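You operate a simulated robot arm through the tools that you are given. There is no shell and no other tool.

You run a simulated robot arm. Do the job below in one go: nothing can be reset, and whatever is moved stays where it is left.

## Task
Zip up the storage bag and pump it flat, then close its valve cap.
Fine: the pump stands in the valve cup to work and goes back to its spot. Set down upright: white hand pump.

Only the result counts: the job must be done as asked and must still hold three seconds after the hand-in. Knocking over, shifting, dropping, spilling or breaking anything else fails it. Lids that push on must go on centred and level and be pressed home; caps that screw on are set level and turned clockwise until they are tight.

## Robot
A 6-joint arm with a three-finger gripper, fixed in place. Base frame: the origin is on the floor under the middle of its stand, x ahead of it, y to its left, z up. Lengths are in mm, angles in degrees, forces in N, time in s.
It reaches about 1213 mm from its shoulder. Its first joint turns from -166.0 to 166.0 degrees. Payload 4.89 kg.
Tool frame: the origin (TCP) lies between the finger pads and is the grasp point; the fingertips stand 30 mm ahead of it; z points along the fingers, y is the line along which they close. The gripper opens to 164 mm; its body begins 125 mm behind the TCP.
Orientation is that of the tool frame in the base frame, as a unit quaternion [x, y, z, w]. With the fingers straight down and closing along the base's y, the tool's x points along the base's -x, its y along +y and its z along -z.

## Interface
- The arm moves only by the tool servo_tool. Its argument "targets" is a list of rows, each a list of 3 entries, a list of its own where there are three numbers: the shift along the tool's x, y, z in mm, then the turn, a rotation vector about the tool's x, y, z in degrees, then the closure, from 0 (fully open) to 1 (shut). In form: [[[dx, dy, dz], [wx, wy, wz], hand], ...]. A call has 1 to 20 rows; each row is the pose to reach, as a shift and turn from the pose commanded when the call began, along the tool's axes at that moment. A row lasts 0.2 s, in which the tool goes at most 50 mm and 8.6 degrees; a call with a longer step from one row to the next is refused whole, and so is a gripper value outside its range. Where a pose cannot be reached the arm comes as near as it can. A force on the tool above 60 N (or 10 N above the force at the start of the call, whichever is more), or a blocked arm, ends the call early, and 0.2 s more pass. The fingers move at their own pace (about 108 mm/s each) and stop on an object; they squeeze with about 44 N. The grip force told is the motor's: it shows also when the fingers shut on nothing. Time passes only in rows, and 0.2 s behind the last, so rows that repeat a pose let the fingers close. It gives the time, the measured TCP pose, the force on the tool (base axes), the opening and the grip force at its end, in the units of the frame above (readings bear some noise), with the torque about the TCP (base axes, N m) and any sound that the robot's microphone picked up.
- Cameras (640 x 400 px; columns grow to the right, rows downward): "scene" is fixed at [57.6, 514.1, 1694.7]; the picture's right is [-0.27, -0.96, 0.00], its down [-0.50, 0.14, -0.85] and it looks along [0.82, -0.23, -0.52] (base axes); focal length 366 px, centre (320, 200). "wrist" rides on the gripper at [76, -2, -152] in the tool frame; the picture's right is [0.02, 1.00, 0.00], its down [-0.88, 0.02, -0.47] and it looks along [-0.47, 0.01, 0.88] (tool axes); focal length 247 px, centre (320, 200). There is no depth. A picture from a camera that has moved, and an enlarged one, comes with that camera's place and axes in the base frame and with its lens. The place of the scene camera against the robot may be out by one fixed shift of up to 25 mm in any direction.
- grab_frame(camera): a new picture of that camera. The clock stands still meanwhile.
- lift_body(by): moves the trunk up (or, below 0, down) by that many mm; the arm rides with it, the base frame stays. It gives what a move gives, with no picture.
- zoom(camera, box): a new picture of the part [left, top, right, bottom] of that camera's present view, enlarged. The clock stands still meanwhile.
- sign_off(): hands the job in; it is judged then, once.

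Nothing tells you positions but the pictures and the camera data. Unless the task says otherwise, let go and move clear before handing in.

The tools are called after "Emit:" by a JSON object that holds its "name" and its "arguments". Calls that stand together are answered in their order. servo_tool: Moves the arm, as the interface text tells. Its arguments: {"type":"object","properties":{"targets":{"type":"array","items":{"type":"array"}}},"required":["targets"]} The other tools are called the same way: lift_body (by) moves the trunk up or down; grab_frame (camera) takes a picture; zoom (camera, box) takes an enlarged picture of a part of a camera's view; sign_off () hands the job in.

At the start:

```text
time: 0.0
position: [626.1, 141.6, 1435.5]
tool_rot: [0.0, 1.0, -0.001, 0.0]
force: [-0.6, 0.1, -0.3]
moment: [-0.02, -0.03, 0.0]
opening: 163.9
finger_force: 0.1
trunk travel left (down, up): [-175.0, 215.0]
```

scene: 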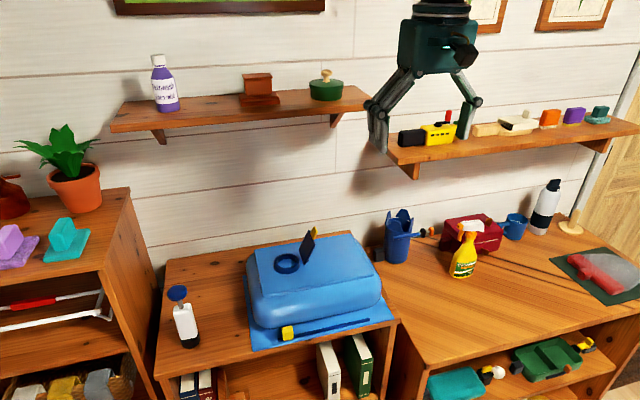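
wrist: 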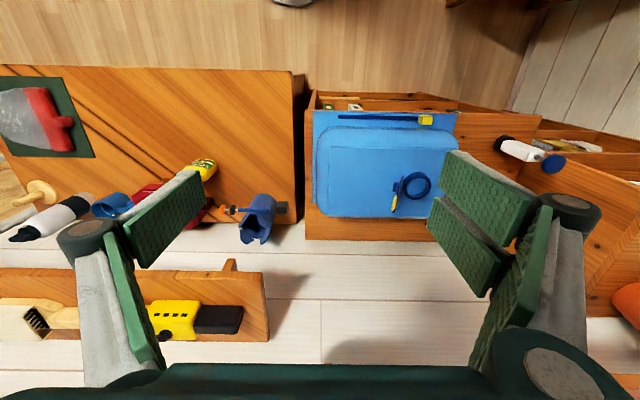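

I see a blue storage bag on a low cabinet with a yellow zip slider at its front edge, a valve ring with a hinged cap on top, and a white hand pump with a blue handle to its left. I'll take closer looks first.

Emit:
{"name": "zoom", "arguments": {"camera": "scene", "box": [150, 220, 410, 380]}}

Emit:
{"name": "zoom", "arguments": {"camera": "wrist", "box": [290, 80, 610, 280]}}

Emit:
{"name": "zoom", "arguments": {"camera": "scene", "box": [260, 220, 340, 270]}}

Emit:
{"name": "zoom", "arguments": {"camera": "scene", "box": [260, 300, 400, 380]}}

Emit:
{"name": "zoom", "arguments": {"camera": "scene", "box": [140, 270, 240, 360]}}

```text
2.46 times, centred on (280, 300) of scene
camera zoom: at [57.6, 514.1, 1694.7], right [-0.27, -0.96, 0.0], down [-0.5, 0.14, -0.85], along [0.82, -0.23, -0.52], focal length 900 px, centre (418, -46)
```

zoom: 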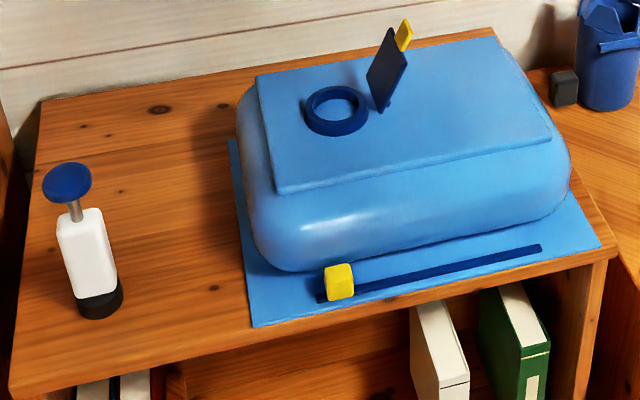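

```text
2.00 times, centred on (450, 180) of wrist
camera zoom: at [549.7, 140.1, 1586.7], right [-0.02, 1.0, 0.0], down [0.88, 0.02, 0.47], along [0.47, 0.01, -0.88], focal length 494 px, centre (60, 240)
```

zoom: 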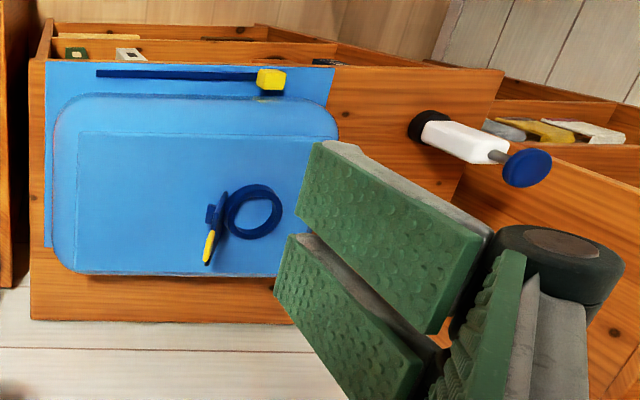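

```text
8.00 times, centred on (300, 245) of scene
camera zoom: at [57.6, 514.1, 1694.7], right [-0.27, -0.96, 0.0], down [-0.5, 0.14, -0.85], along [0.82, -0.23, -0.52], focal length 2925 px, centre (480, -160)
```

zoom: 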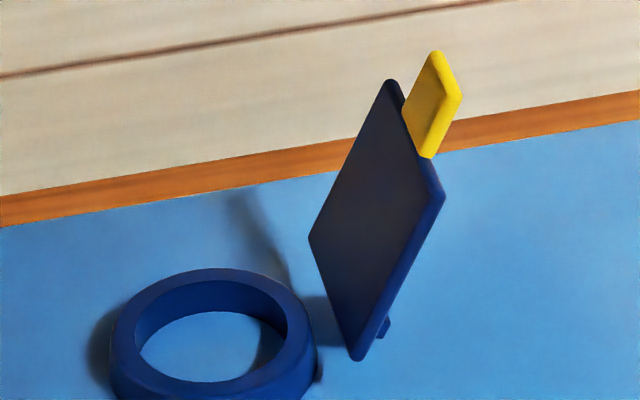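

```text
4.57 times, centred on (330, 340) of scene
camera zoom: at [57.6, 514.1, 1694.7], right [-0.27, -0.96, 0.0], down [-0.5, 0.14, -0.85], along [0.82, -0.23, -0.52], focal length 1671 px, centre (274, -440)
```

zoom: 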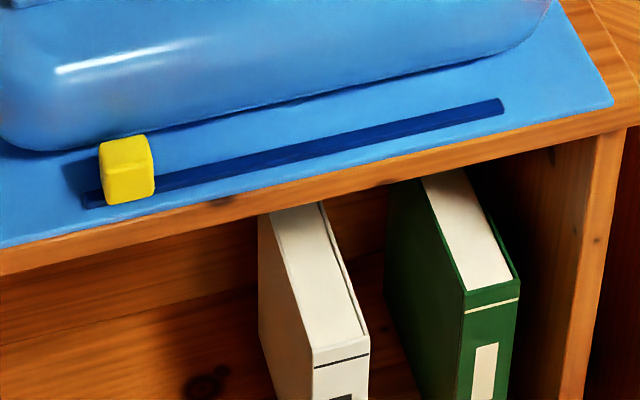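

```text
4.44 times, centred on (190, 315) of scene
camera zoom: at [57.6, 514.1, 1694.7], right [-0.27, -0.96, 0.0], down [-0.5, 0.14, -0.85], along [0.82, -0.23, -0.52], focal length 1625 px, centre (898, -311)
```

zoom: 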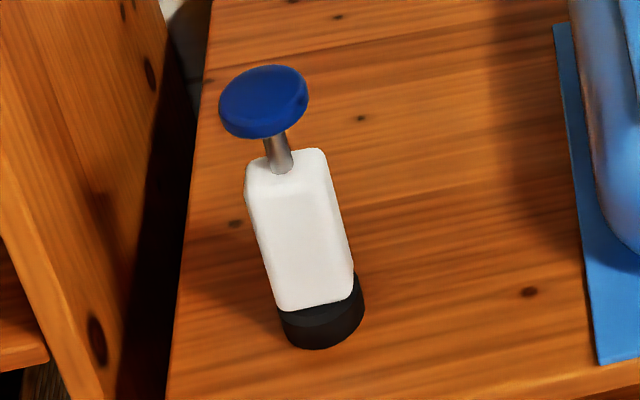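

The pump stands near (723, 668) on a cabinet top at roughly z 897. The valve ring is near (810, 393, 1015), and the slider is near (668, 422), with its track running toward -y to about y 192. I'll move down and to the left for a closer wrist view.

Emit:
{"name": "servo_tool", "arguments": {"targets": [[[8, 32, 29], [0, 0, 0], 0], [[16, 64, 58], [0, 0, 0], 0], [[25, 97, 88], [0, 0, 0], 0], [[33, 129, 118], [0, 0, 0], 0], [[41, 161, 147], [0, 0, 0], 0], [[49, 193, 176], [0, 0, 0], 0], [[58, 226, 206], [0, 0, 0], 0], [[66, 258, 235], [0, 0, 0], 0], [[66, 258, 235], [0, 0, 0], 0]]}}

Emit:
{"name": "grab_frame", "arguments": {"camera": "wrist"}}

Emit:
{"name": "grab_frame", "arguments": {"camera": "scene"}}

```text
time: 2.0
position: [557.9, 401.6, 1199.3]
tool_rot: [-0.001, 1.0, 0.0, 0.0]
force: [0.6, 0.3, -1.1]
moment: [-0.1, 0.04, -0.03]
opening: 163.9
finger_force: 0.0
trunk travel left (down, up): [-175.0, 215.0]
```

```text
taken
camera wrist: at [482.2, 398.7, 1351.4], right [-0.02, 1.0, 0.0], down [0.88, 0.02, 0.47], along [0.47, 0.01, -0.88], focal length 247 px, centre (320, 200)
```

wrist: 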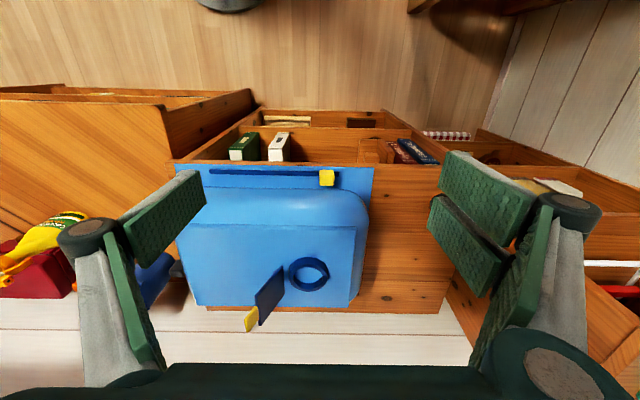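

```text
taken
```

scene: 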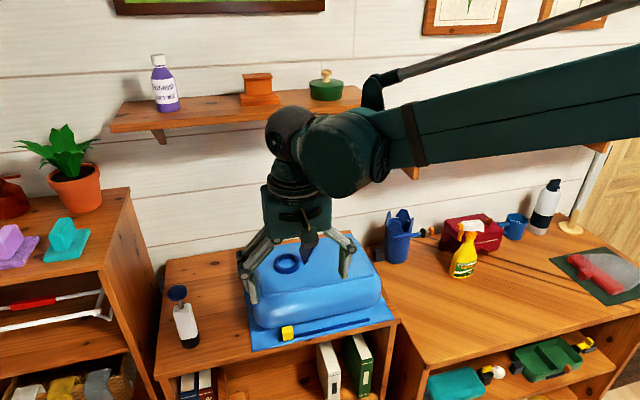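

The arm follows well and the bag and slider are in view. I'll enlarge the wrist view to measure them.

Emit:
{"name": "zoom", "arguments": {"camera": "wrist", "box": [160, 140, 400, 340]}}

Emit:
{"name": "zoom", "arguments": {"camera": "wrist", "box": [230, 240, 350, 340]}}

Emit:
{"name": "zoom", "arguments": {"camera": "wrist", "box": [160, 150, 400, 210]}}

```text
2.00 times, centred on (280, 240) of wrist
camera zoom: at [482.2, 398.7, 1351.4], right [-0.02, 1.0, 0.0], down [0.88, 0.02, 0.47], along [0.47, 0.01, -0.88], focal length 494 px, centre (400, 120)
```

zoom: 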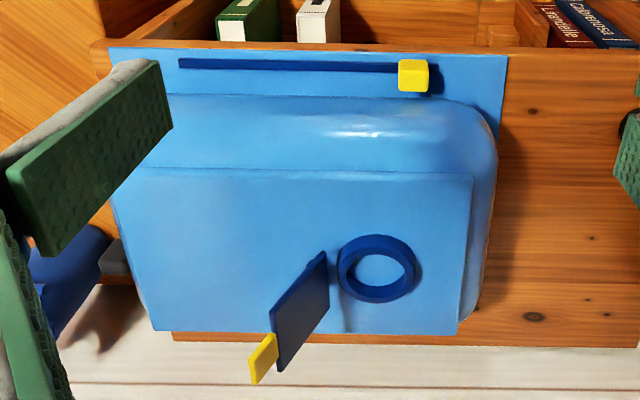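

```text
4.00 times, centred on (290, 290) of wrist
camera zoom: at [482.2, 398.7, 1351.4], right [-0.02, 1.0, 0.0], down [0.88, 0.02, 0.47], along [0.47, 0.01, -0.88], focal length 988 px, centre (440, -160)
```

zoom: 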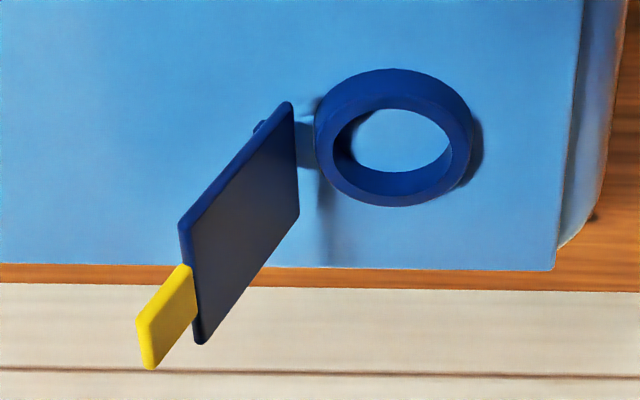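

```text
2.67 times, centred on (280, 180) of wrist
camera zoom: at [482.2, 398.7, 1351.4], right [-0.02, 1.0, 0.0], down [0.88, 0.02, 0.47], along [0.47, 0.01, -0.88], focal length 659 px, centre (427, 253)
```

zoom: 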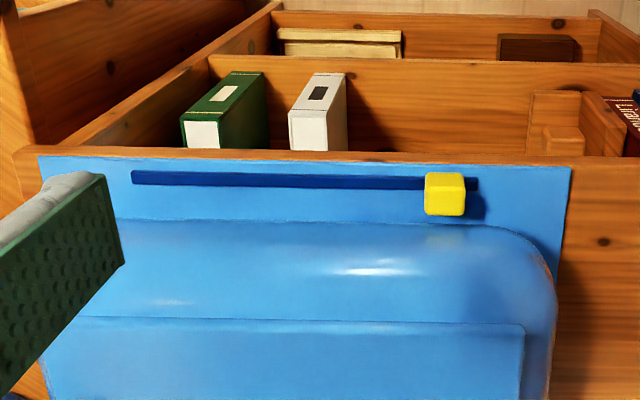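

The cap is hinged on the valve's -y side, and the slider is about a 27 mm cube near (665, 415, 920). I'll close the fingers in free air to see how they look shut.

Emit:
{"name": "servo_tool", "arguments": {"targets": [[[0, 0, 0], [0, 0, 0], 1], [[0, 0, 0], [0, 0, 0], 1], [[0, 0, 0], [0, 0, 0], 1], [[0, 0, 0], [0, 0, 0], 1], [[0, 0, 0], [0, 0, 0], 1]]}}

Emit:
{"name": "grab_frame", "arguments": {"camera": "wrist"}}

Emit:
{"name": "zoom", "arguments": {"camera": "scene", "box": [220, 160, 380, 320]}}

```text
time: 3.2
position: [558.8, 399.5, 1199.7]
tool_rot: [0.0, 1.0, 0.0, 0.0]
force: [-0.7, -0.1, 0.5]
moment: [-0.01, -0.03, 0.0]
opening: 0.0
finger_force: 43.9
trunk travel left (down, up): [-175.0, 215.0]
```

```text
taken
camera wrist: at [482.1, 398.0, 1351.8], right [-0.02, 1.0, 0.0], down [0.88, 0.02, 0.47], along [0.47, 0.01, -0.88], focal length 247 px, centre (320, 200)
```

wrist: 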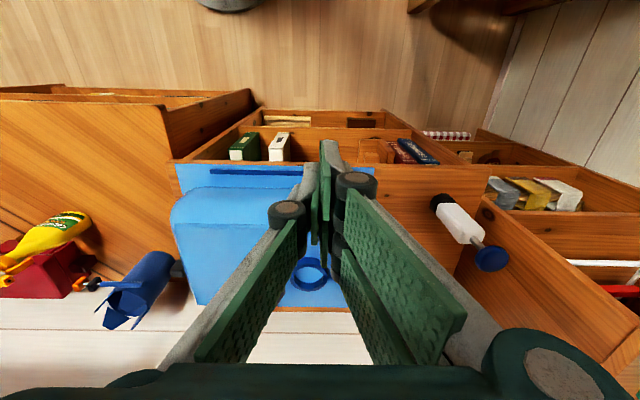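

```text
2.50 times, centred on (300, 240) of scene
camera zoom: at [57.6, 514.1, 1694.7], right [-0.27, -0.96, 0.0], down [-0.5, 0.14, -0.85], along [0.82, -0.23, -0.52], focal length 914 px, centre (370, 100)
```

zoom: 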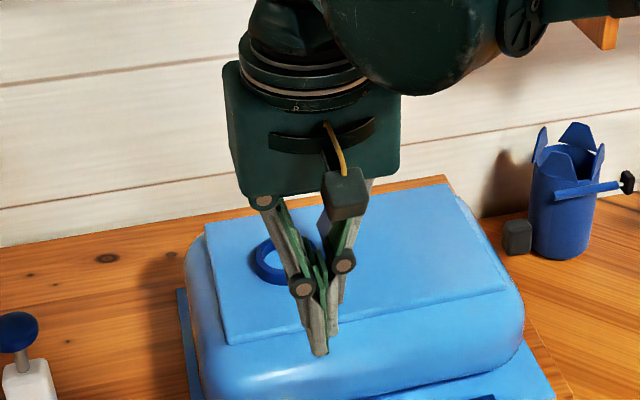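

The thumb is on the tool's -y side with two fingers on +y, and the closed knuckles are about ±26 mm wide. I'll turn the closed hand 90° and bring it over a spot on the +y side of the slider, so I can push it along the track with the narrow side facing the bag.

Emit:
{"name": "servo_tool", "arguments": {"targets": [[[-7.5, 8.2, 13.6], [0, 0, 8.2], 1], [[-15, 16.4, 27.3], [0, 0, 16.4], 1], [[-22.4, 24.5, 40.9], [0, 0, 24.5], 1], [[-29.8, 32.7, 54.5], [0, 0, 32.7], 1], [[-37.3, 40.9, 68.2], [0, 0, 40.9], 1], [[-44.7, 49.1, 81.8], [0, 0, 49.1], 1], [[-52.2, 57.3, 95.5], [0, 0, 57.3], 1], [[-59.6, 65.5, 109.1], [0, 0, 65.5], 1], [[-67.1, 73.6, 122.7], [0, 0, 73.6], 1], [[-74.5, 81.8, 136.4], [0, 0, 81.8], 1], [[-82, 90, 150], [0, 0, 90], 1], [[-82, 90, 150], [0, 0, 90], 1]]}}

Emit:
{"name": "grab_frame", "arguments": {"camera": "wrist"}}

Emit:
{"name": "grab_frame", "arguments": {"camera": "scene"}}

```text
time: 5.8
position: [642.6, 489.6, 1049.5]
tool_rot: [0.707, 0.707, 0.0, 0.0]
force: [1.0, -0.2, 0.0]
moment: [-0.05, 0.06, 0.03]
opening: 0.2
finger_force: 43.8
trunk travel left (down, up): [-175.0, 215.0]
```

```text
taken
camera wrist: at [641.2, 565.3, 1201.5], right [1.0, 0.02, 0.0], down [0.02, -0.88, 0.47], along [0.01, -0.47, -0.88], focal length 247 px, centre (320, 200)
```

wrist: 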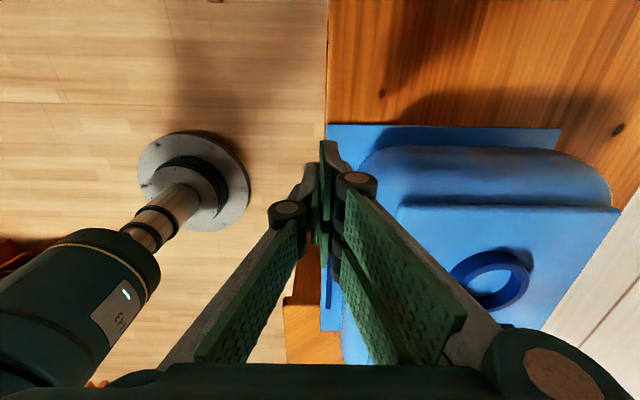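

```text
taken
```

scene: 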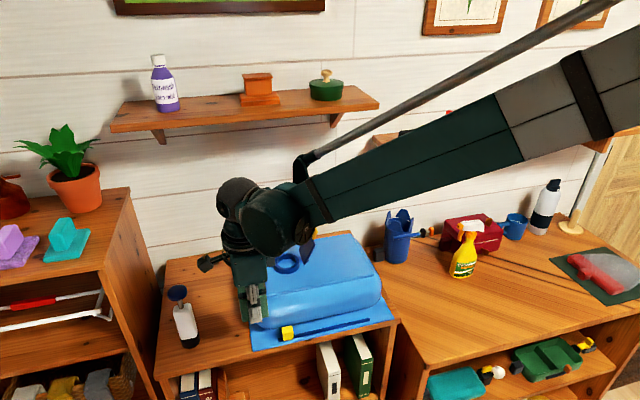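

The flange corner is near (651, 506), the track runs from about y 440 to 186 at x 665, and the slider sits at y 415. I'll tilt the fingers 30° toward the bag base and drop close to the flange on the +y side of the slider.

Emit:
{"name": "servo_tool", "arguments": {"targets": [[[0, 0, 10], [-7.5, 0, 0], 1], [[0, 0, 30], [-15, 0, 0], 1], [[0, 2, 50], [-22.5, 0, 0], 1], [[0, 5, 70], [-30, 0, 0], 1], [[0, 7, 90], [-30, 0, 0], 1], [[0, 7, 90], [-30, 0, 0], 1]]}}

Emit:
{"name": "grab_frame", "arguments": {"camera": "wrist"}}

Emit:
{"name": "zoom", "arguments": {"camera": "scene", "box": [200, 240, 360, 370]}}

```text
time: 7.2
position: [648.5, 489.1, 960.3]
tool_rot: [0.682, 0.684, 0.183, 0.183]
force: [-0.7, -0.2, 0.8]
moment: [-0.06, -0.05, -0.01]
opening: 0.0
finger_force: 44.1
trunk travel left (down, up): [-175.0, 215.0]
```

```text
taken
camera wrist: at [571.1, 566.2, 1090.2], right [0.87, 0.02, 0.5], down [-0.22, -0.88, 0.42], along [0.45, -0.47, -0.76], focal length 247 px, centre (320, 200)
```

wrist: 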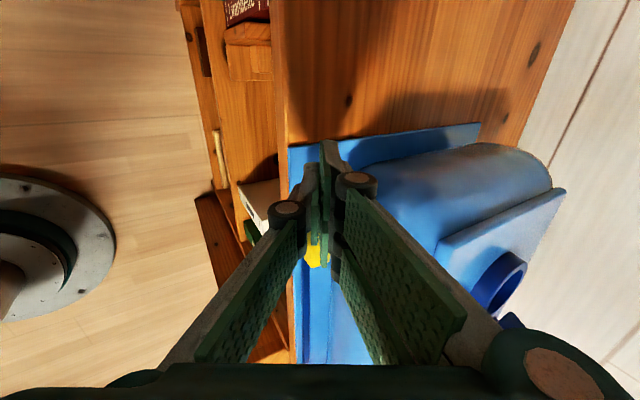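

```text
3.08 times, centred on (280, 305) of scene
camera zoom: at [57.6, 514.1, 1694.7], right [-0.27, -0.96, 0.0], down [-0.5, 0.14, -0.85], along [0.82, -0.23, -0.52], focal length 1125 px, centre (443, -123)
```

zoom: 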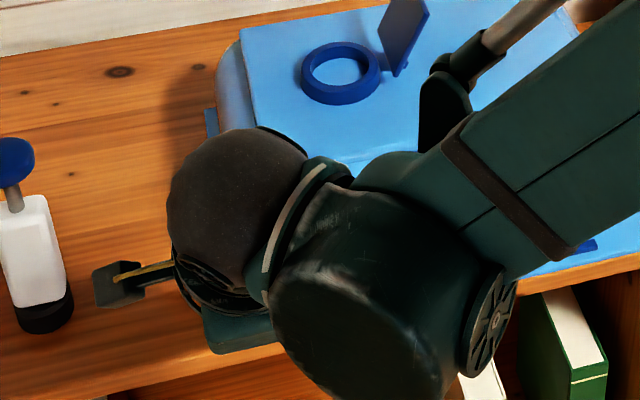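

The fingers are poised above the flange with the slider beyond them toward -y. I'll lower about 23 mm and check the force.

Emit:
{"name": "servo_tool", "arguments": {"targets": [[[0, -3, 6], [0, 0, 0], 1], [[0, -6, 13], [0, 0, 0], 1], [[0, -9.8, 20.9], [0, 0, 0], 1], [[0, -9.8, 20.9], [0, 0, 0], 1]]}}

Emit:
{"name": "zoom", "arguments": {"camera": "wrist", "box": [240, 120, 440, 300]}}

```text
time: 8.2
position: [650.9, 489.0, 937.3]
tool_rot: [0.683, 0.683, 0.183, 0.183]
force: [-0.7, -0.6, -0.5]
moment: [-0.04, 0.0, 0.0]
opening: 0.0
finger_force: 44.2
trunk travel left (down, up): [-175.0, 215.0]
```

```text
2.22 times, centred on (340, 210) of wrist
camera zoom: at [573.3, 565.6, 1067.5], right [0.87, 0.02, 0.5], down [-0.22, -0.88, 0.42], along [0.45, -0.47, -0.76], focal length 549 px, centre (276, 178)
```

zoom: 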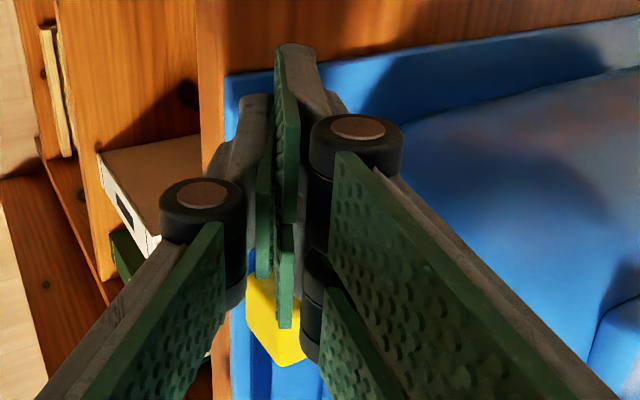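

The tips are just over the flange with no contact force. Now I'll push toward -y, first 70 mm to check that the slider follows.

Emit:
{"name": "servo_tool", "arguments": {"targets": [[[-10, 0, 0], [0, 0, 0], 1], [[-20, 0, 0], [0, 0, 0], 1], [[-30, 0, 0], [0, 0, 0], 1], [[-40, 0, 0], [0, 0, 0], 1], [[-50, 0, 0], [0, 0, 0], 1], [[-60, 0, 0], [0, 0, 0], 1], [[-70, 0, 0], [0, 0, 0], 1], [[-70, 0, 0], [0, 0, 0], 1]]}}

Emit:
{"name": "zoom", "arguments": {"camera": "wrist", "box": [240, 120, 440, 300]}}

Emit:
{"name": "zoom", "arguments": {"camera": "scene", "box": [200, 240, 400, 370]}}

```text
time: 10.0
position: [650.5, 419.0, 936.6]
tool_rot: [0.683, 0.683, 0.183, 0.183]
force: [0.8, 0.4, 0.7]
moment: [0.01, 0.01, 0.01]
opening: 0.1
finger_force: 44.6
trunk travel left (down, up): [-175.0, 215.0]
```

```text
2.22 times, centred on (340, 210) of wrist
camera zoom: at [573.7, 495.8, 1068.0], right [0.87, 0.02, 0.5], down [-0.22, -0.88, 0.42], along [0.45, -0.47, -0.76], focal length 549 px, centre (276, 178)
```

zoom: 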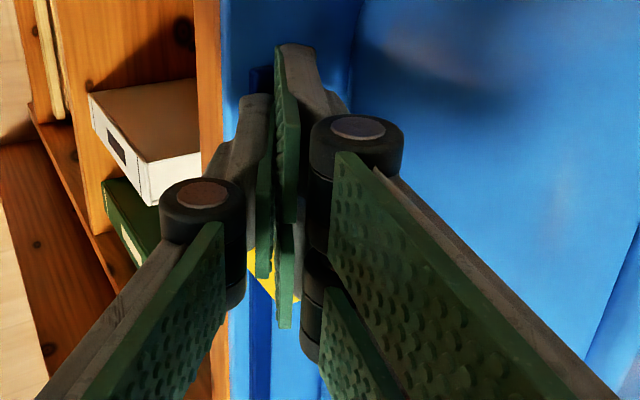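

```text
3.08 times, centred on (300, 305) of scene
camera zoom: at [57.6, 514.1, 1694.7], right [-0.27, -0.96, 0.0], down [-0.5, 0.14, -0.85], along [0.82, -0.23, -0.52], focal length 1125 px, centre (382, -123)
```

zoom: 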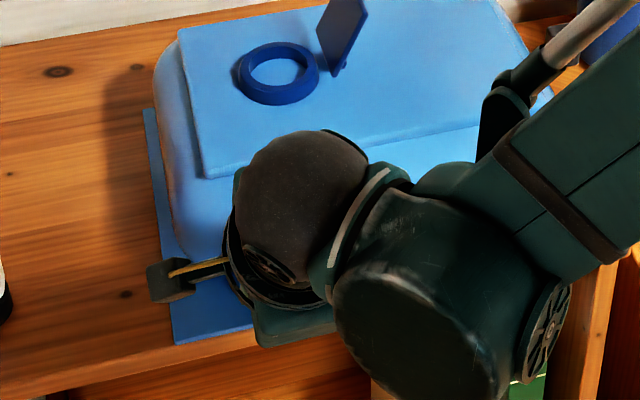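

The yellow slider appears to be moving ahead of the fingers along the track. I'll push the rest of the way toward the far end stop.

Emit:
{"name": "servo_tool", "arguments": {"targets": [[[-12, 0, 0], [0, 0, 0], 1], [[-24, 0, 0], [0, 0, 0], 1], [[-36, 0, 0], [0, 0, 0], 1], [[-48, 0, 0], [0, 0, 0], 1], [[-60, 0, 0], [0, 0, 0], 1], [[-72, 0, 0], [0, 0, 0], 1], [[-84, 0, 0], [0, 0, 0], 1], [[-96, 0, 0], [0, 0, 0], 1], [[-108, 0, 0], [0, 0, 0], 1], [[-120, 0, 0], [0, 0, 0], 1], [[-130, 0, 0], [0, 0, 0], 1], [[-140, 0, 0], [0, 0, 0], 1], [[-146, 0, 0], [0, 0, 0], 1], [[-152, 0, 0], [0, 0, 0], 1], [[-156, 0, 0], [0, 0, 0], 1], [[-156, 0, 0], [0, 0, 0], 1]]}}

Emit:
{"name": "zoom", "arguments": {"camera": "wrist", "box": [240, 120, 440, 300]}}

Emit:
{"name": "zoom", "arguments": {"camera": "scene", "box": [200, 240, 400, 370]}}

```text
time: 13.4
position: [649.1, 264.0, 936.4]
tool_rot: [0.683, 0.683, 0.183, 0.182]
force: [-0.1, 1.3, -0.4]
moment: [-0.03, 0.02, 0.0]
opening: 0.3
finger_force: 44.2
trunk travel left (down, up): [-175.0, 215.0]
```

```text
2.22 times, centred on (340, 210) of wrist
camera zoom: at [572.6, 340.3, 1067.0], right [0.87, 0.02, 0.5], down [-0.22, -0.88, 0.42], along [0.45, -0.47, -0.76], focal length 549 px, centre (276, 178)
```

zoom: 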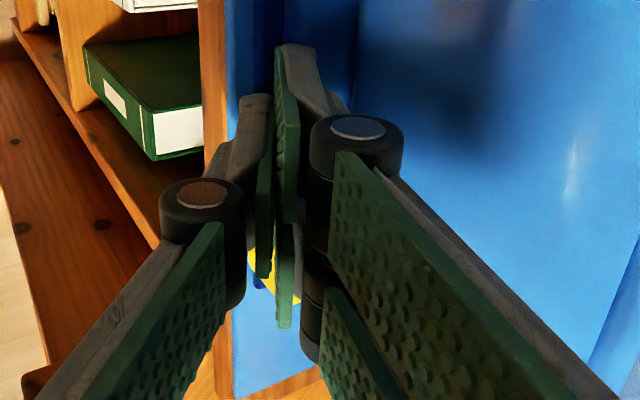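

```text
3.08 times, centred on (300, 305) of scene
camera zoom: at [57.6, 514.1, 1694.7], right [-0.27, -0.96, 0.0], down [-0.5, 0.14, -0.85], along [0.82, -0.23, -0.52], focal length 1125 px, centre (382, -123)
```

zoom: 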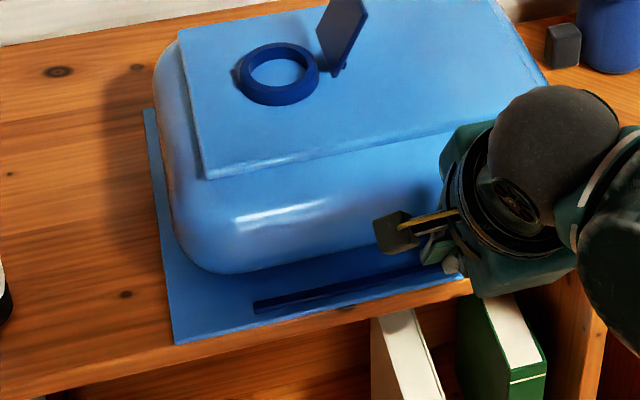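

The slider has travelled almost to the far end of the track. I'll push on slowly until I feel the stop.

Emit:
{"name": "servo_tool", "arguments": {"targets": [[[-4, 0, 0], [0, 0, 0], 1], [[-8, 0, 0], [0, 0, 0], 1], [[-11, 0, 0], [0, 0, 0], 1], [[-14, 0, 0], [0, 0, 0], 1], [[-17, 0, 0], [0, 0, 0], 1], [[-20, 0, 0], [0, 0, 0], 1], [[-20, 0, 0], [0, 0, 0], 1]]}}

Emit:
{"name": "zoom", "arguments": {"camera": "wrist", "box": [240, 120, 440, 300]}}

```text
time: 15.0
position: [651.1, 243.3, 936.6]
tool_rot: [0.683, 0.683, 0.183, 0.183]
force: [-0.2, 3.8, 1.2]
moment: [-0.01, 0.01, 0.06]
opening: 0.1
finger_force: 43.8
trunk travel left (down, up): [-175.0, 215.0]
```

```text
2.22 times, centred on (340, 210) of wrist
camera zoom: at [573.5, 319.9, 1067.9], right [0.87, 0.02, 0.5], down [-0.22, -0.88, 0.42], along [0.45, -0.47, -0.76], focal length 549 px, centre (276, 178)
```

zoom: 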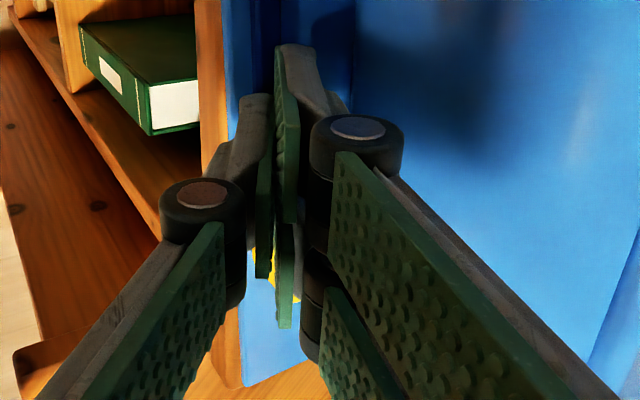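

A small reaction of 3.8 N along +y has appeared, which may be the end stop or a detent. I'll push a bit more.

Emit:
{"name": "servo_tool", "arguments": {"targets": [[[-3, 0, 0], [0, 0, 0], 1], [[-6, 0, 0], [0, 0, 0], 1], [[-9, 0, 0], [0, 0, 0], 1], [[-12, 0, 0], [0, 0, 0], 1], [[-12, 0, 0], [0, 0, 0], 1]]}}

Emit:
{"name": "zoom", "arguments": {"camera": "wrist", "box": [240, 120, 440, 300]}}

```text
time: 16.2
position: [651.4, 233.0, 937.3]
tool_rot: [0.684, 0.683, 0.183, 0.182]
force: [-0.8, 4.7, 0.8]
moment: [0.06, 0.0, 0.09]
opening: 0.0
finger_force: 44.5
trunk travel left (down, up): [-175.0, 215.0]
```

```text
2.22 times, centred on (340, 210) of wrist
camera zoom: at [572.8, 308.0, 1067.4], right [0.87, 0.02, 0.5], down [-0.22, -0.88, 0.42], along [0.45, -0.47, -0.76], focal length 549 px, centre (276, 178)
```

zoom: 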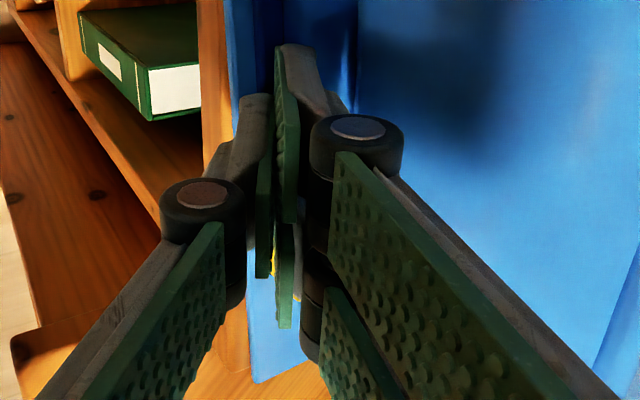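

The yellow block is getting hidden and the force is still low, so I want to see it clearly. I'll back off along +y and up, then look.

Emit:
{"name": "servo_tool", "arguments": {"targets": [[[10, 0, 0], [0, 0, 0], 1], [[30, 0, 0], [0, 0, 0], 1], [[40, 0, -30], [0, 0, 0], 1], [[40, 0, -75], [0, 0, 0], 1], [[40, 0, -120], [0, 0, 0], 1], [[40, 0, -160], [0, 0, 0], 1], [[40, 0, -160], [0, 0, 0], 1]]}}

Emit:
{"name": "grab_frame", "arguments": {"camera": "wrist"}}

Emit:
{"name": "zoom", "arguments": {"camera": "scene", "box": [240, 220, 440, 370]}}

```text
time: 17.8
position: [570.2, 270.5, 1076.4]
tool_rot: [0.683, 0.683, 0.183, 0.183]
force: [-0.3, -1.6, 0.2]
moment: [0.05, -0.09, 0.08]
opening: 0.2
finger_force: 44.6
trunk travel left (down, up): [-175.0, 215.0]
```

```text
taken
camera wrist: at [492.2, 346.5, 1206.3], right [0.87, 0.02, 0.5], down [-0.22, -0.88, 0.42], along [0.45, -0.47, -0.76], focal length 247 px, centre (320, 200)
```

wrist: 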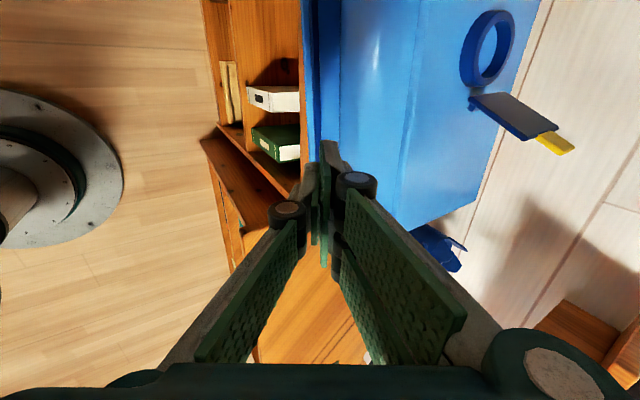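

```text
2.67 times, centred on (340, 295) of scene
camera zoom: at [57.6, 514.1, 1694.7], right [-0.27, -0.96, 0.0], down [-0.5, 0.14, -0.85], along [0.82, -0.23, -0.52], focal length 975 px, centre (267, -53)
```

zoom: 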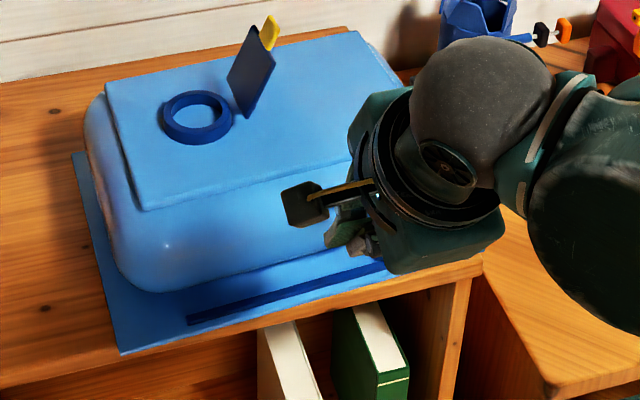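

The gripper hides the slider from both cameras. I'll undo the tilt and turn, and move back for a proper view.

Emit:
{"name": "servo_tool", "arguments": {"targets": [[[15, 3, -20], [7.5, 0, 0], 1], [[30, 6, -40], [15, 0, 0], 1], [[45, 9, -60], [22.5, 0, 0], 1], [[60, 11.5, -80], [30, 0, 0], 1], [[60, 11.5, -80], [30, 0, 0], 1]]}}

Emit:
{"name": "servo_tool", "arguments": {"targets": [[[0, 0, 0], [0, 0, -8.2], 1], [[0, 0, 0], [0, 0, -16.4], 1], [[0, 0, 0], [0, 0, -24.5], 1], [[0, 0, 0], [0, 0, -32.7], 1], [[0, 0, 0], [0, 0, -40.9], 1], [[0, 0, 0], [0, 0, -49.1], 1], [[0, 0, 0], [0, 0, -57.3], 0.5], [[0, 0, 0], [0, 0, -65.5], 0.0], [[0, 0, 0], [0, 0, -73.6], 0], [[0, 0, 0], [0, 0, -81.8], 0], [[0, 0, 0], [0, 0, -90], 0], [[0, 0, 0], [0, 0, -90], 0]]}}

Emit:
{"name": "grab_frame", "arguments": {"camera": "wrist"}}

Emit:
{"name": "grab_frame", "arguments": {"camera": "scene"}}

```text
time: 19.0
position: [541.8, 330.6, 1150.5]
tool_rot: [0.707, 0.707, -0.002, -0.001]
force: [0.0, 0.5, 0.5]
moment: [-0.02, 0.05, -0.01]
opening: 0.0
finger_force: 44.2
trunk travel left (down, up): [-175.0, 215.0]
```

```text
time: 21.6
position: [541.1, 331.5, 1149.4]
tool_rot: [0.0, 1.0, 0.001, -0.001]
force: [0.5, 0.1, -0.6]
moment: [0.0, 0.0, 0.02]
opening: 163.9
finger_force: 0.1
trunk travel left (down, up): [-175.0, 215.0]
```

```text
taken
camera wrist: at [464.6, 329.6, 1302.3], right [-0.02, 1.0, 0.0], down [0.88, 0.02, 0.47], along [0.47, 0.01, -0.88], focal length 247 px, centre (320, 200)
```

wrist: 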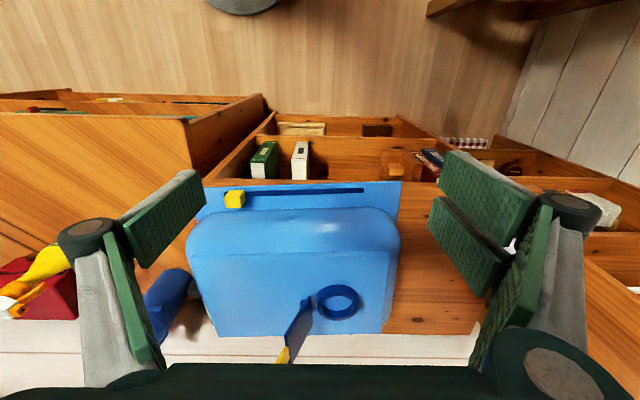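

```text
taken
```

scene: 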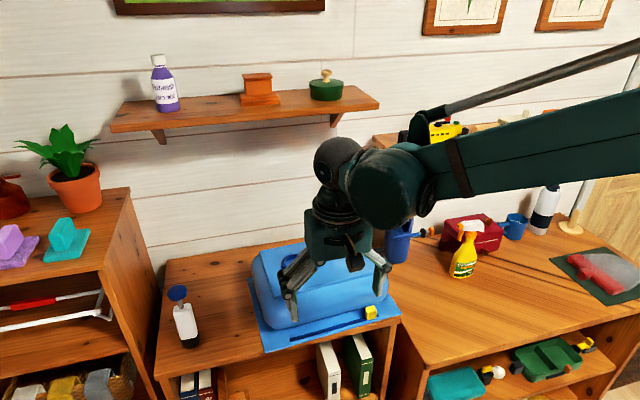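

Emit:
{"name": "zoom", "arguments": {"camera": "wrist", "box": [190, 160, 410, 240]}}

Emit:
{"name": "zoom", "arguments": {"camera": "scene", "box": [240, 280, 420, 370]}}

Emit:
{"name": "zoom", "arguments": {"camera": "wrist", "box": [200, 170, 280, 220]}}

```text
2.91 times, centred on (300, 200) of wrist
camera zoom: at [464.6, 329.6, 1302.3], right [-0.02, 1.0, 0.0], down [0.88, 0.02, 0.47], along [0.47, 0.01, -0.88], focal length 718 px, centre (378, 200)
```

zoom: 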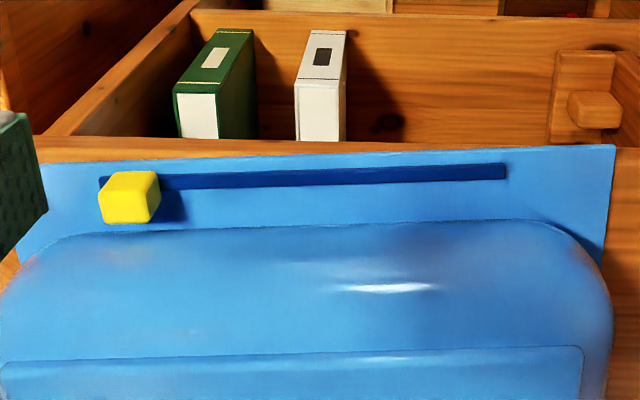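

```text
3.56 times, centred on (330, 325) of scene
camera zoom: at [57.6, 514.1, 1694.7], right [-0.27, -0.96, 0.0], down [-0.5, 0.14, -0.85], along [0.82, -0.23, -0.52], focal length 1300 px, centre (284, -244)
```

zoom: 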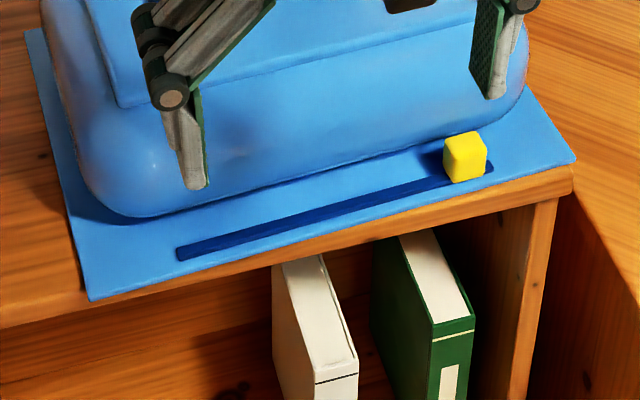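

```text
8.00 times, centred on (240, 195) of wrist
camera zoom: at [464.6, 329.6, 1302.3], right [-0.02, 1.0, 0.0], down [0.88, 0.02, 0.47], along [0.47, 0.01, -0.88], focal length 1976 px, centre (960, 240)
```

zoom: 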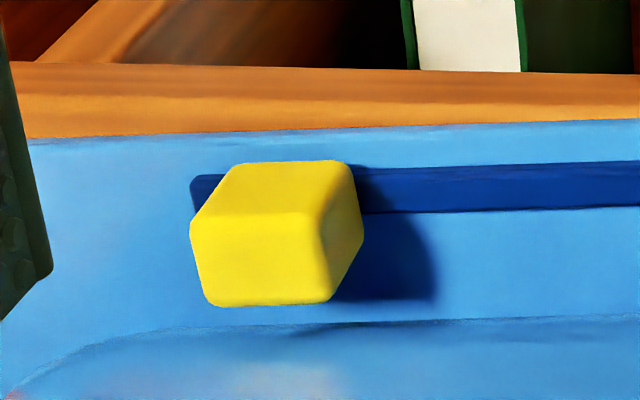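

The slider is now at the far end of its track, with the same end gap as at the start, so the zip is closed. The bag turned by about 2–3° when it hit the stop. Next I'll re-measure the valve and look at the pump from above.

Emit:
{"name": "zoom", "arguments": {"camera": "wrist", "box": [260, 260, 400, 360]}}

Emit:
{"name": "servo_tool", "arguments": {"targets": [[[0, 40, -10], [0, 0, 0], 0], [[0, 80, -20], [0, 0, 0], 0], [[0, 120, -30], [0, 0, 0], 0], [[0, 160, -40], [0, 0, 0], 0], [[-20, 200, -50], [0, 0, 0], 0], [[-40, 240, -50], [0, 0, 0], 0], [[-60, 280, -50], [0, 0, 0], 0], [[-60, 300, -50], [0, 0, 0], 0], [[-60, 300, -50], [0, 0, 0], 0]]}}

Emit:
{"name": "grab_frame", "arguments": {"camera": "wrist"}}

```text
4.00 times, centred on (330, 310) of wrist
camera zoom: at [464.6, 329.6, 1302.3], right [-0.02, 1.0, 0.0], down [0.88, 0.02, 0.47], along [0.47, 0.01, -0.88], focal length 988 px, centre (280, -240)
```

zoom: 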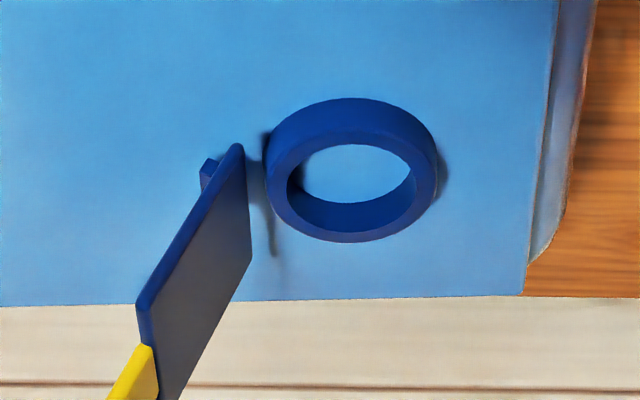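

```text
time: 23.6
position: [600.1, 631.5, 1199.9]
tool_rot: [-0.001, 1.0, 0.0, 0.0]
force: [0.4, -0.4, -0.9]
moment: [-0.09, 0.11, 0.02]
opening: 164.1
finger_force: 0.1
trunk travel left (down, up): [-175.0, 215.0]
```

```text
taken
camera wrist: at [523.9, 629.5, 1352.5], right [-0.02, 1.0, 0.0], down [0.88, 0.02, 0.47], along [0.47, 0.01, -0.88], focal length 247 px, centre (320, 200)
```

wrist: 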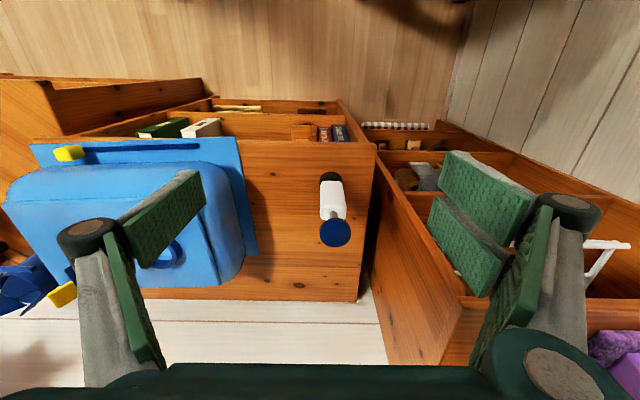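

Emit:
{"name": "zoom", "arguments": {"camera": "wrist", "box": [290, 160, 370, 260]}}

Emit:
{"name": "zoom", "arguments": {"camera": "scene", "box": [150, 270, 230, 360]}}

Emit:
{"name": "grab_frame", "arguments": {"camera": "scene"}}

```text
4.00 times, centred on (330, 210) of wrist
camera zoom: at [523.9, 629.5, 1352.5], right [-0.02, 1.0, 0.0], down [0.88, 0.02, 0.47], along [0.47, 0.01, -0.88], focal length 988 px, centre (280, 160)
```

zoom: 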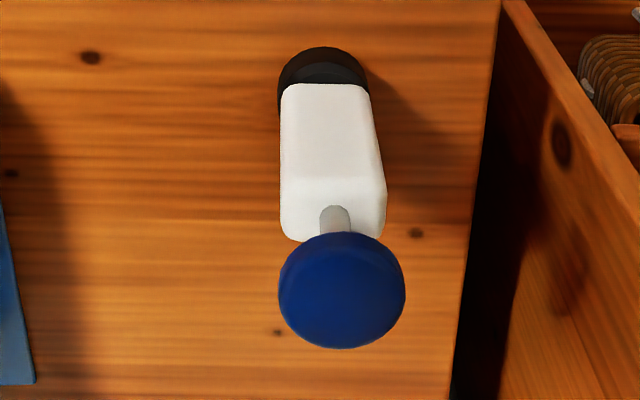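

```text
4.44 times, centred on (190, 315) of scene
camera zoom: at [57.6, 514.1, 1694.7], right [-0.27, -0.96, 0.0], down [-0.5, 0.14, -0.85], along [0.82, -0.23, -0.52], focal length 1625 px, centre (898, -311)
```

zoom: 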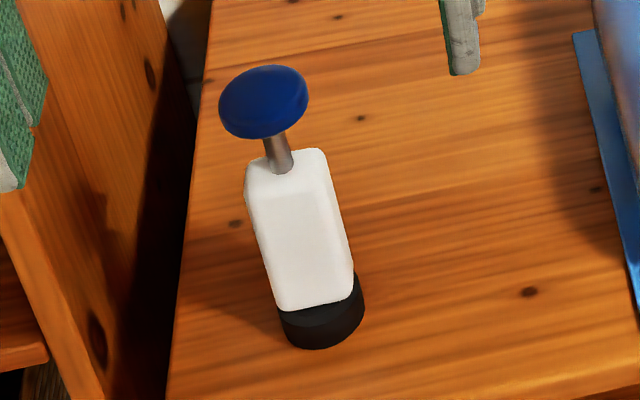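

```text
taken
```

scene: 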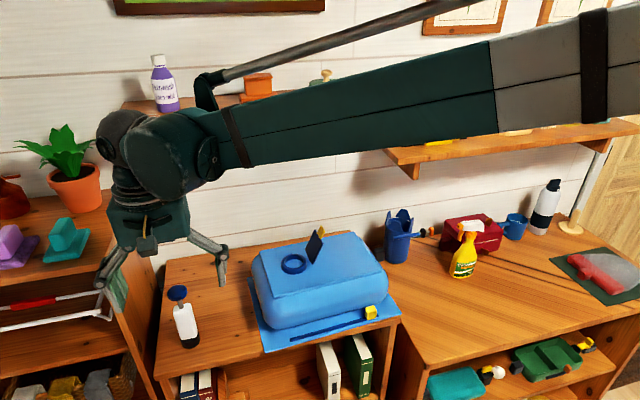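

The pump axis is near (722, 655.5). Its body is about 41 mm wide and spans z 917 to 1022, with the knob top near z 1072. A wall shelf sits above the bag at about z 1420, x ≥ 874, so I'll grip with the hand tilted 30° forward to keep the wrist clear. First I'll tilt and move to a pre-grasp.

Emit:
{"name": "servo_tool", "arguments": {"targets": [[[-8, 4, 15], [0, -7.5, 0], 0.48], [[-16, 8, 29], [0, -15, 0], 0.48], [[-24, 12, 44], [0, -22.5, 0], 0.48], [[-32, 16, 59], [0, -30, 0], 0.48], [[-40, 20, 74], [0, -30, 0], 0.48], [[-47, 24, 88], [0, -30, 0], 0.48], [[-47, 24, 88], [0, -30, 0], 0.48]]}}

Emit:
{"name": "grab_frame", "arguments": {"camera": "wrist"}}

Emit:
{"name": "grab_frame", "arguments": {"camera": "scene"}}

```text
time: 25.2
position: [647.6, 655.4, 1112.6]
tool_rot: [0.0, 0.966, 0.0, 0.259]
force: [-0.2, 0.3, -0.4]
moment: [-0.02, -0.02, -0.03]
opening: 85.2
finger_force: 0.0
trunk travel left (down, up): [-175.0, 215.0]
```

```text
taken
camera wrist: at [505.4, 654.0, 1205.6], right [-0.02, 1.0, -0.01], down [0.53, 0.02, 0.85], along [0.85, 0.01, -0.53], focal length 247 px, centre (320, 200)
```

wrist: 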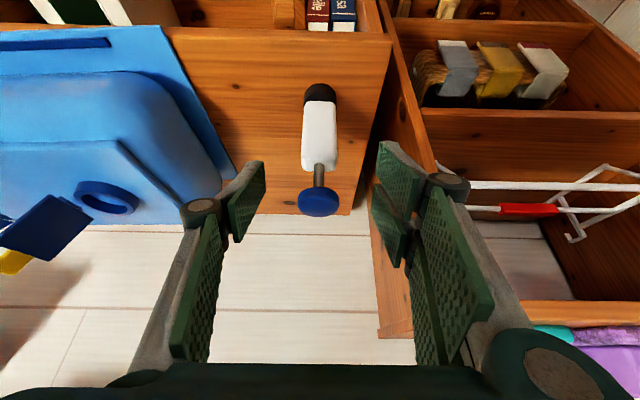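

```text
taken
```

scene: 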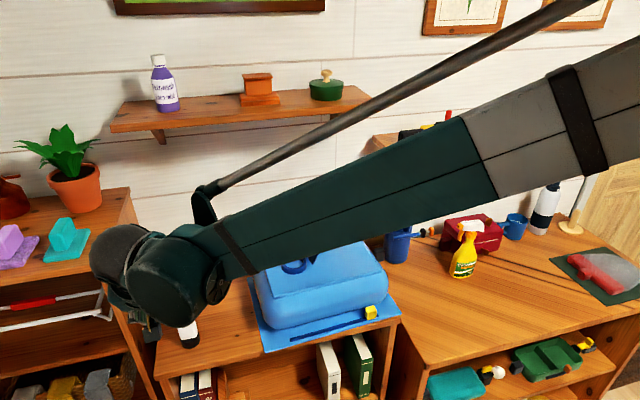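

The pump is centred between the open fingers. I'll advance along the tool axis about 100 mm and check before the last part.

Emit:
{"name": "servo_tool", "arguments": {"targets": [[[0, 0, 25], [0, 0, 0], 0.48], [[0, 0, 50], [0, 0, 0], 0.48], [[0, 0, 75], [0, 0, 0], 0.48], [[0, 0, 100], [0, 0, 0], 0.48], [[0, 0, 100], [0, 0, 0], 0.48]]}}

Emit:
{"name": "grab_frame", "arguments": {"camera": "wrist"}}

```text
time: 26.4
position: [697.9, 657.2, 1026.0]
tool_rot: [-0.001, 0.966, 0.0, 0.259]
force: [0.4, 0.2, -1.6]
moment: [-0.02, 0.01, 0.01]
opening: 85.0
finger_force: 0.1
trunk travel left (down, up): [-175.0, 215.0]
```

```text
taken
camera wrist: at [555.7, 654.4, 1119.8], right [-0.02, 1.0, -0.01], down [0.53, 0.02, 0.85], along [0.85, 0.01, -0.53], focal length 247 px, centre (320, 200)
```

wrist: 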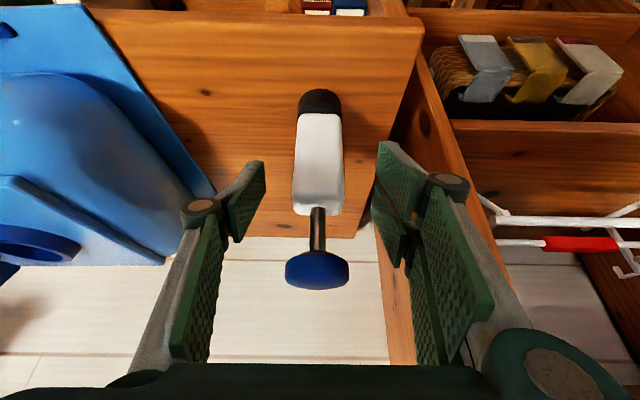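

Still well centred. I'll advance the last 50 mm and close on the body.

Emit:
{"name": "servo_tool", "arguments": {"targets": [[[0, -1, 20], [0, 0, 0], 0.48], [[0, -1, 40], [0, 0, 0], 0.48], [[0, -1, 50], [0, 0, 0], 0.48], [[0, -1, 50], [0, 0, 0], 0.48]]}}

Emit:
{"name": "grab_frame", "arguments": {"camera": "wrist"}}

```text
time: 27.4
position: [722.2, 654.8, 981.2]
tool_rot: [0.0, 0.966, 0.0, 0.259]
force: [-0.1, 0.4, -0.5]
moment: [-0.04, 0.0, -0.05]
opening: 84.9
finger_force: 0.1
trunk travel left (down, up): [-175.0, 215.0]
```

```text
taken
camera wrist: at [580.1, 653.5, 1074.9], right [-0.02, 1.0, -0.01], down [0.53, 0.02, 0.85], along [0.85, 0.01, -0.53], focal length 247 px, centre (320, 200)
```

wrist: 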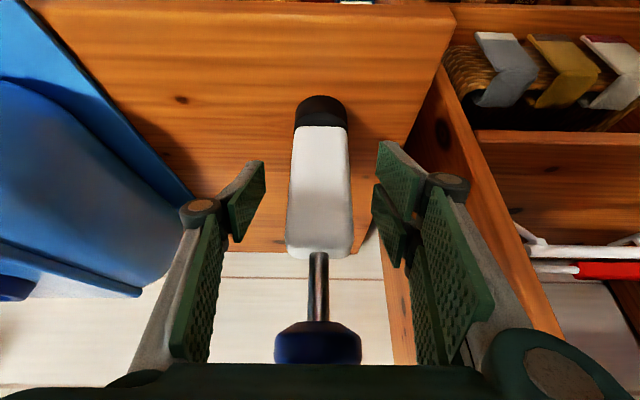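

The pads straddle the body. I'll close now.

Emit:
{"name": "servo_tool", "arguments": {"targets": [[[0, 0, 0], [0, 0, 0], 0.6], [[0, 0, 0], [0, 0, 0], 0.7], [[0, 0, 0], [0, 0, 0], 0.76], [[0, 0, 0], [0, 0, 0], 0.85], [[0, 0, 0], [0, 0, 0], 0.85]]}}

Emit:
{"name": "grab_frame", "arguments": {"camera": "wrist"}}

```text
time: 28.6
position: [721.5, 654.5, 981.7]
tool_rot: [0.0, 0.966, 0.0, 0.259]
force: [-0.9, 1.4, 0.1]
moment: [0.11, 0.0, -0.04]
opening: 41.3
finger_force: 44.0
trunk travel left (down, up): [-175.0, 215.0]
```

```text
taken
camera wrist: at [579.8, 653.5, 1075.3], right [-0.02, 1.0, -0.01], down [0.53, 0.02, 0.85], along [0.85, 0.01, -0.53], focal length 247 px, centre (320, 200)
```

wrist: 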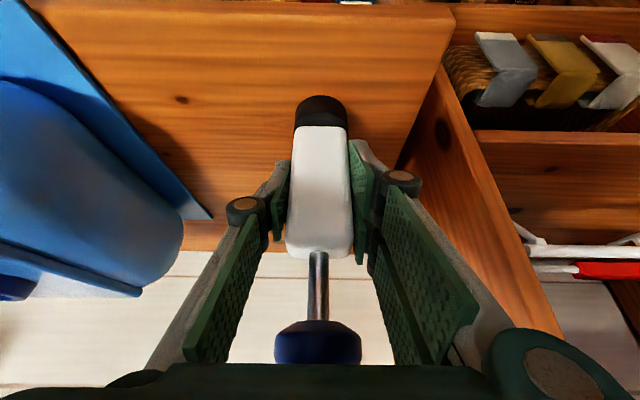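

The pump is gripped at 41 mm. I'll lift it straight up first, then check it hangs straight.

Emit:
{"name": "servo_tool", "arguments": {"targets": [[[-5, 0, -8.7], [0, 0, 0], 0.85], [[-15, 0, -26], [0, 0, 0], 0.85], [[-27.5, 0, -47.6], [0, 0, 0], 0.85], [[-40, 0, -69.3], [0, 0, 0], 0.85], [[-52.5, 0, -90.9], [0, 0, 0], 0.85], [[-65, 0, -112.6], [0, 0, 0], 0.85], [[-77.5, 0, -134.2], [0, 0, 0], 0.85], [[-91.7, 0, -158.9], [0, 0, 0], 0.85], [[-91.7, 0, -158.9], [0, 0, 0], 0.85]]}}

Emit:
{"name": "grab_frame", "arguments": {"camera": "wrist"}}

Emit:
{"name": "grab_frame", "arguments": {"camera": "scene"}}

```text
time: 30.6
position: [722.1, 654.4, 1163.6]
tool_rot: [0.001, 0.966, 0.0, 0.26]
force: [-0.9, -0.7, -3.3]
moment: [0.04, -0.01, 0.02]
opening: 41.6
finger_force: 44.1
trunk travel left (down, up): [-175.0, 215.0]
```

```text
taken
camera wrist: at [579.2, 652.8, 1258.5], right [-0.02, 1.0, -0.01], down [0.53, 0.02, 0.85], along [0.85, 0.01, -0.53], focal length 247 px, centre (320, 200)
```

wrist: 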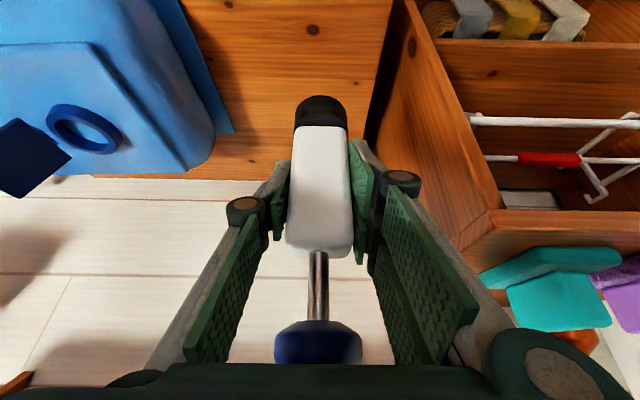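

```text
taken
```

scene: 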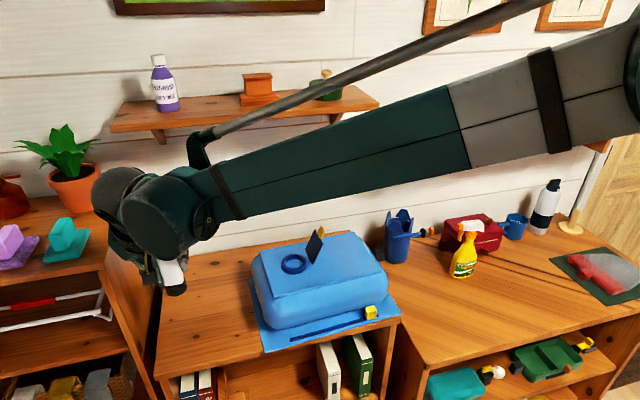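

The pump hangs straight and weighs about 3 N. I'll carry it over beside the valve at this height and look before lining up.

Emit:
{"name": "servo_tool", "arguments": {"targets": [[[-5.9, -25, 3.4], [0, 0, 0], 0.85], [[-11.8, -51, 6.8], [0, 0, 0], 0.85], [[-17.7, -76, 10.2], [0, 0, 0], 0.85], [[-23.6, -102, 13.6], [0, 0, 0], 0.85], [[-29.5, -127, 17], [0, 0, 0], 0.85], [[-35.3, -152, 20.4], [0, 0, 0], 0.85], [[-41.2, -178, 23.8], [0, 0, 0], 0.85], [[-47.1, -203, 27.2], [0, 0, 0], 0.85], [[-53, -229, 30.6], [0, 0, 0], 0.85], [[-58.9, -254, 34], [0, 0, 0], 0.85], [[-58.9, -254, 34], [0, 0, 0], 0.85]]}}

Emit:
{"name": "grab_frame", "arguments": {"camera": "wrist"}}

Emit:
{"name": "grab_frame", "arguments": {"camera": "scene"}}

```text
time: 33.0
position: [790.3, 399.2, 1165.8]
tool_rot: [-0.001, 0.966, 0.0, 0.259]
force: [0.3, 0.4, -3.4]
moment: [0.06, 0.02, -0.02]
opening: 41.5
finger_force: 44.3
trunk travel left (down, up): [-175.0, 215.0]
```

```text
taken
camera wrist: at [647.7, 398.2, 1259.5], right [-0.02, 1.0, -0.01], down [0.53, 0.02, 0.85], along [0.85, 0.01, -0.53], focal length 247 px, centre (320, 200)
```

wrist: 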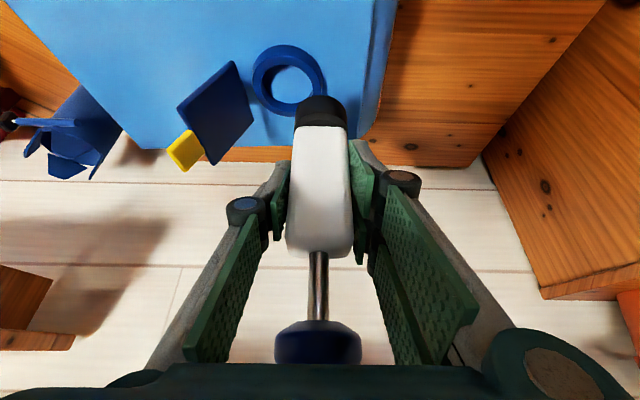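

```text
taken
```

scene: 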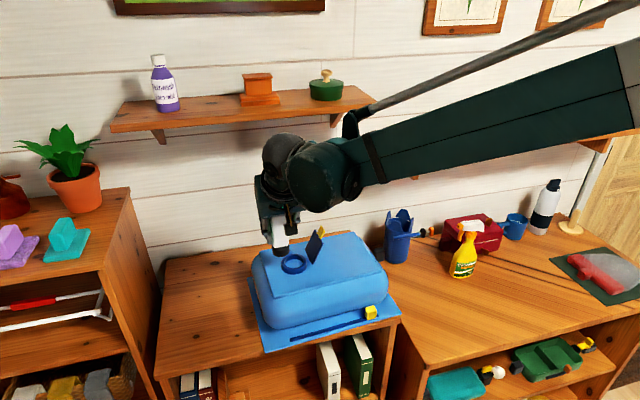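

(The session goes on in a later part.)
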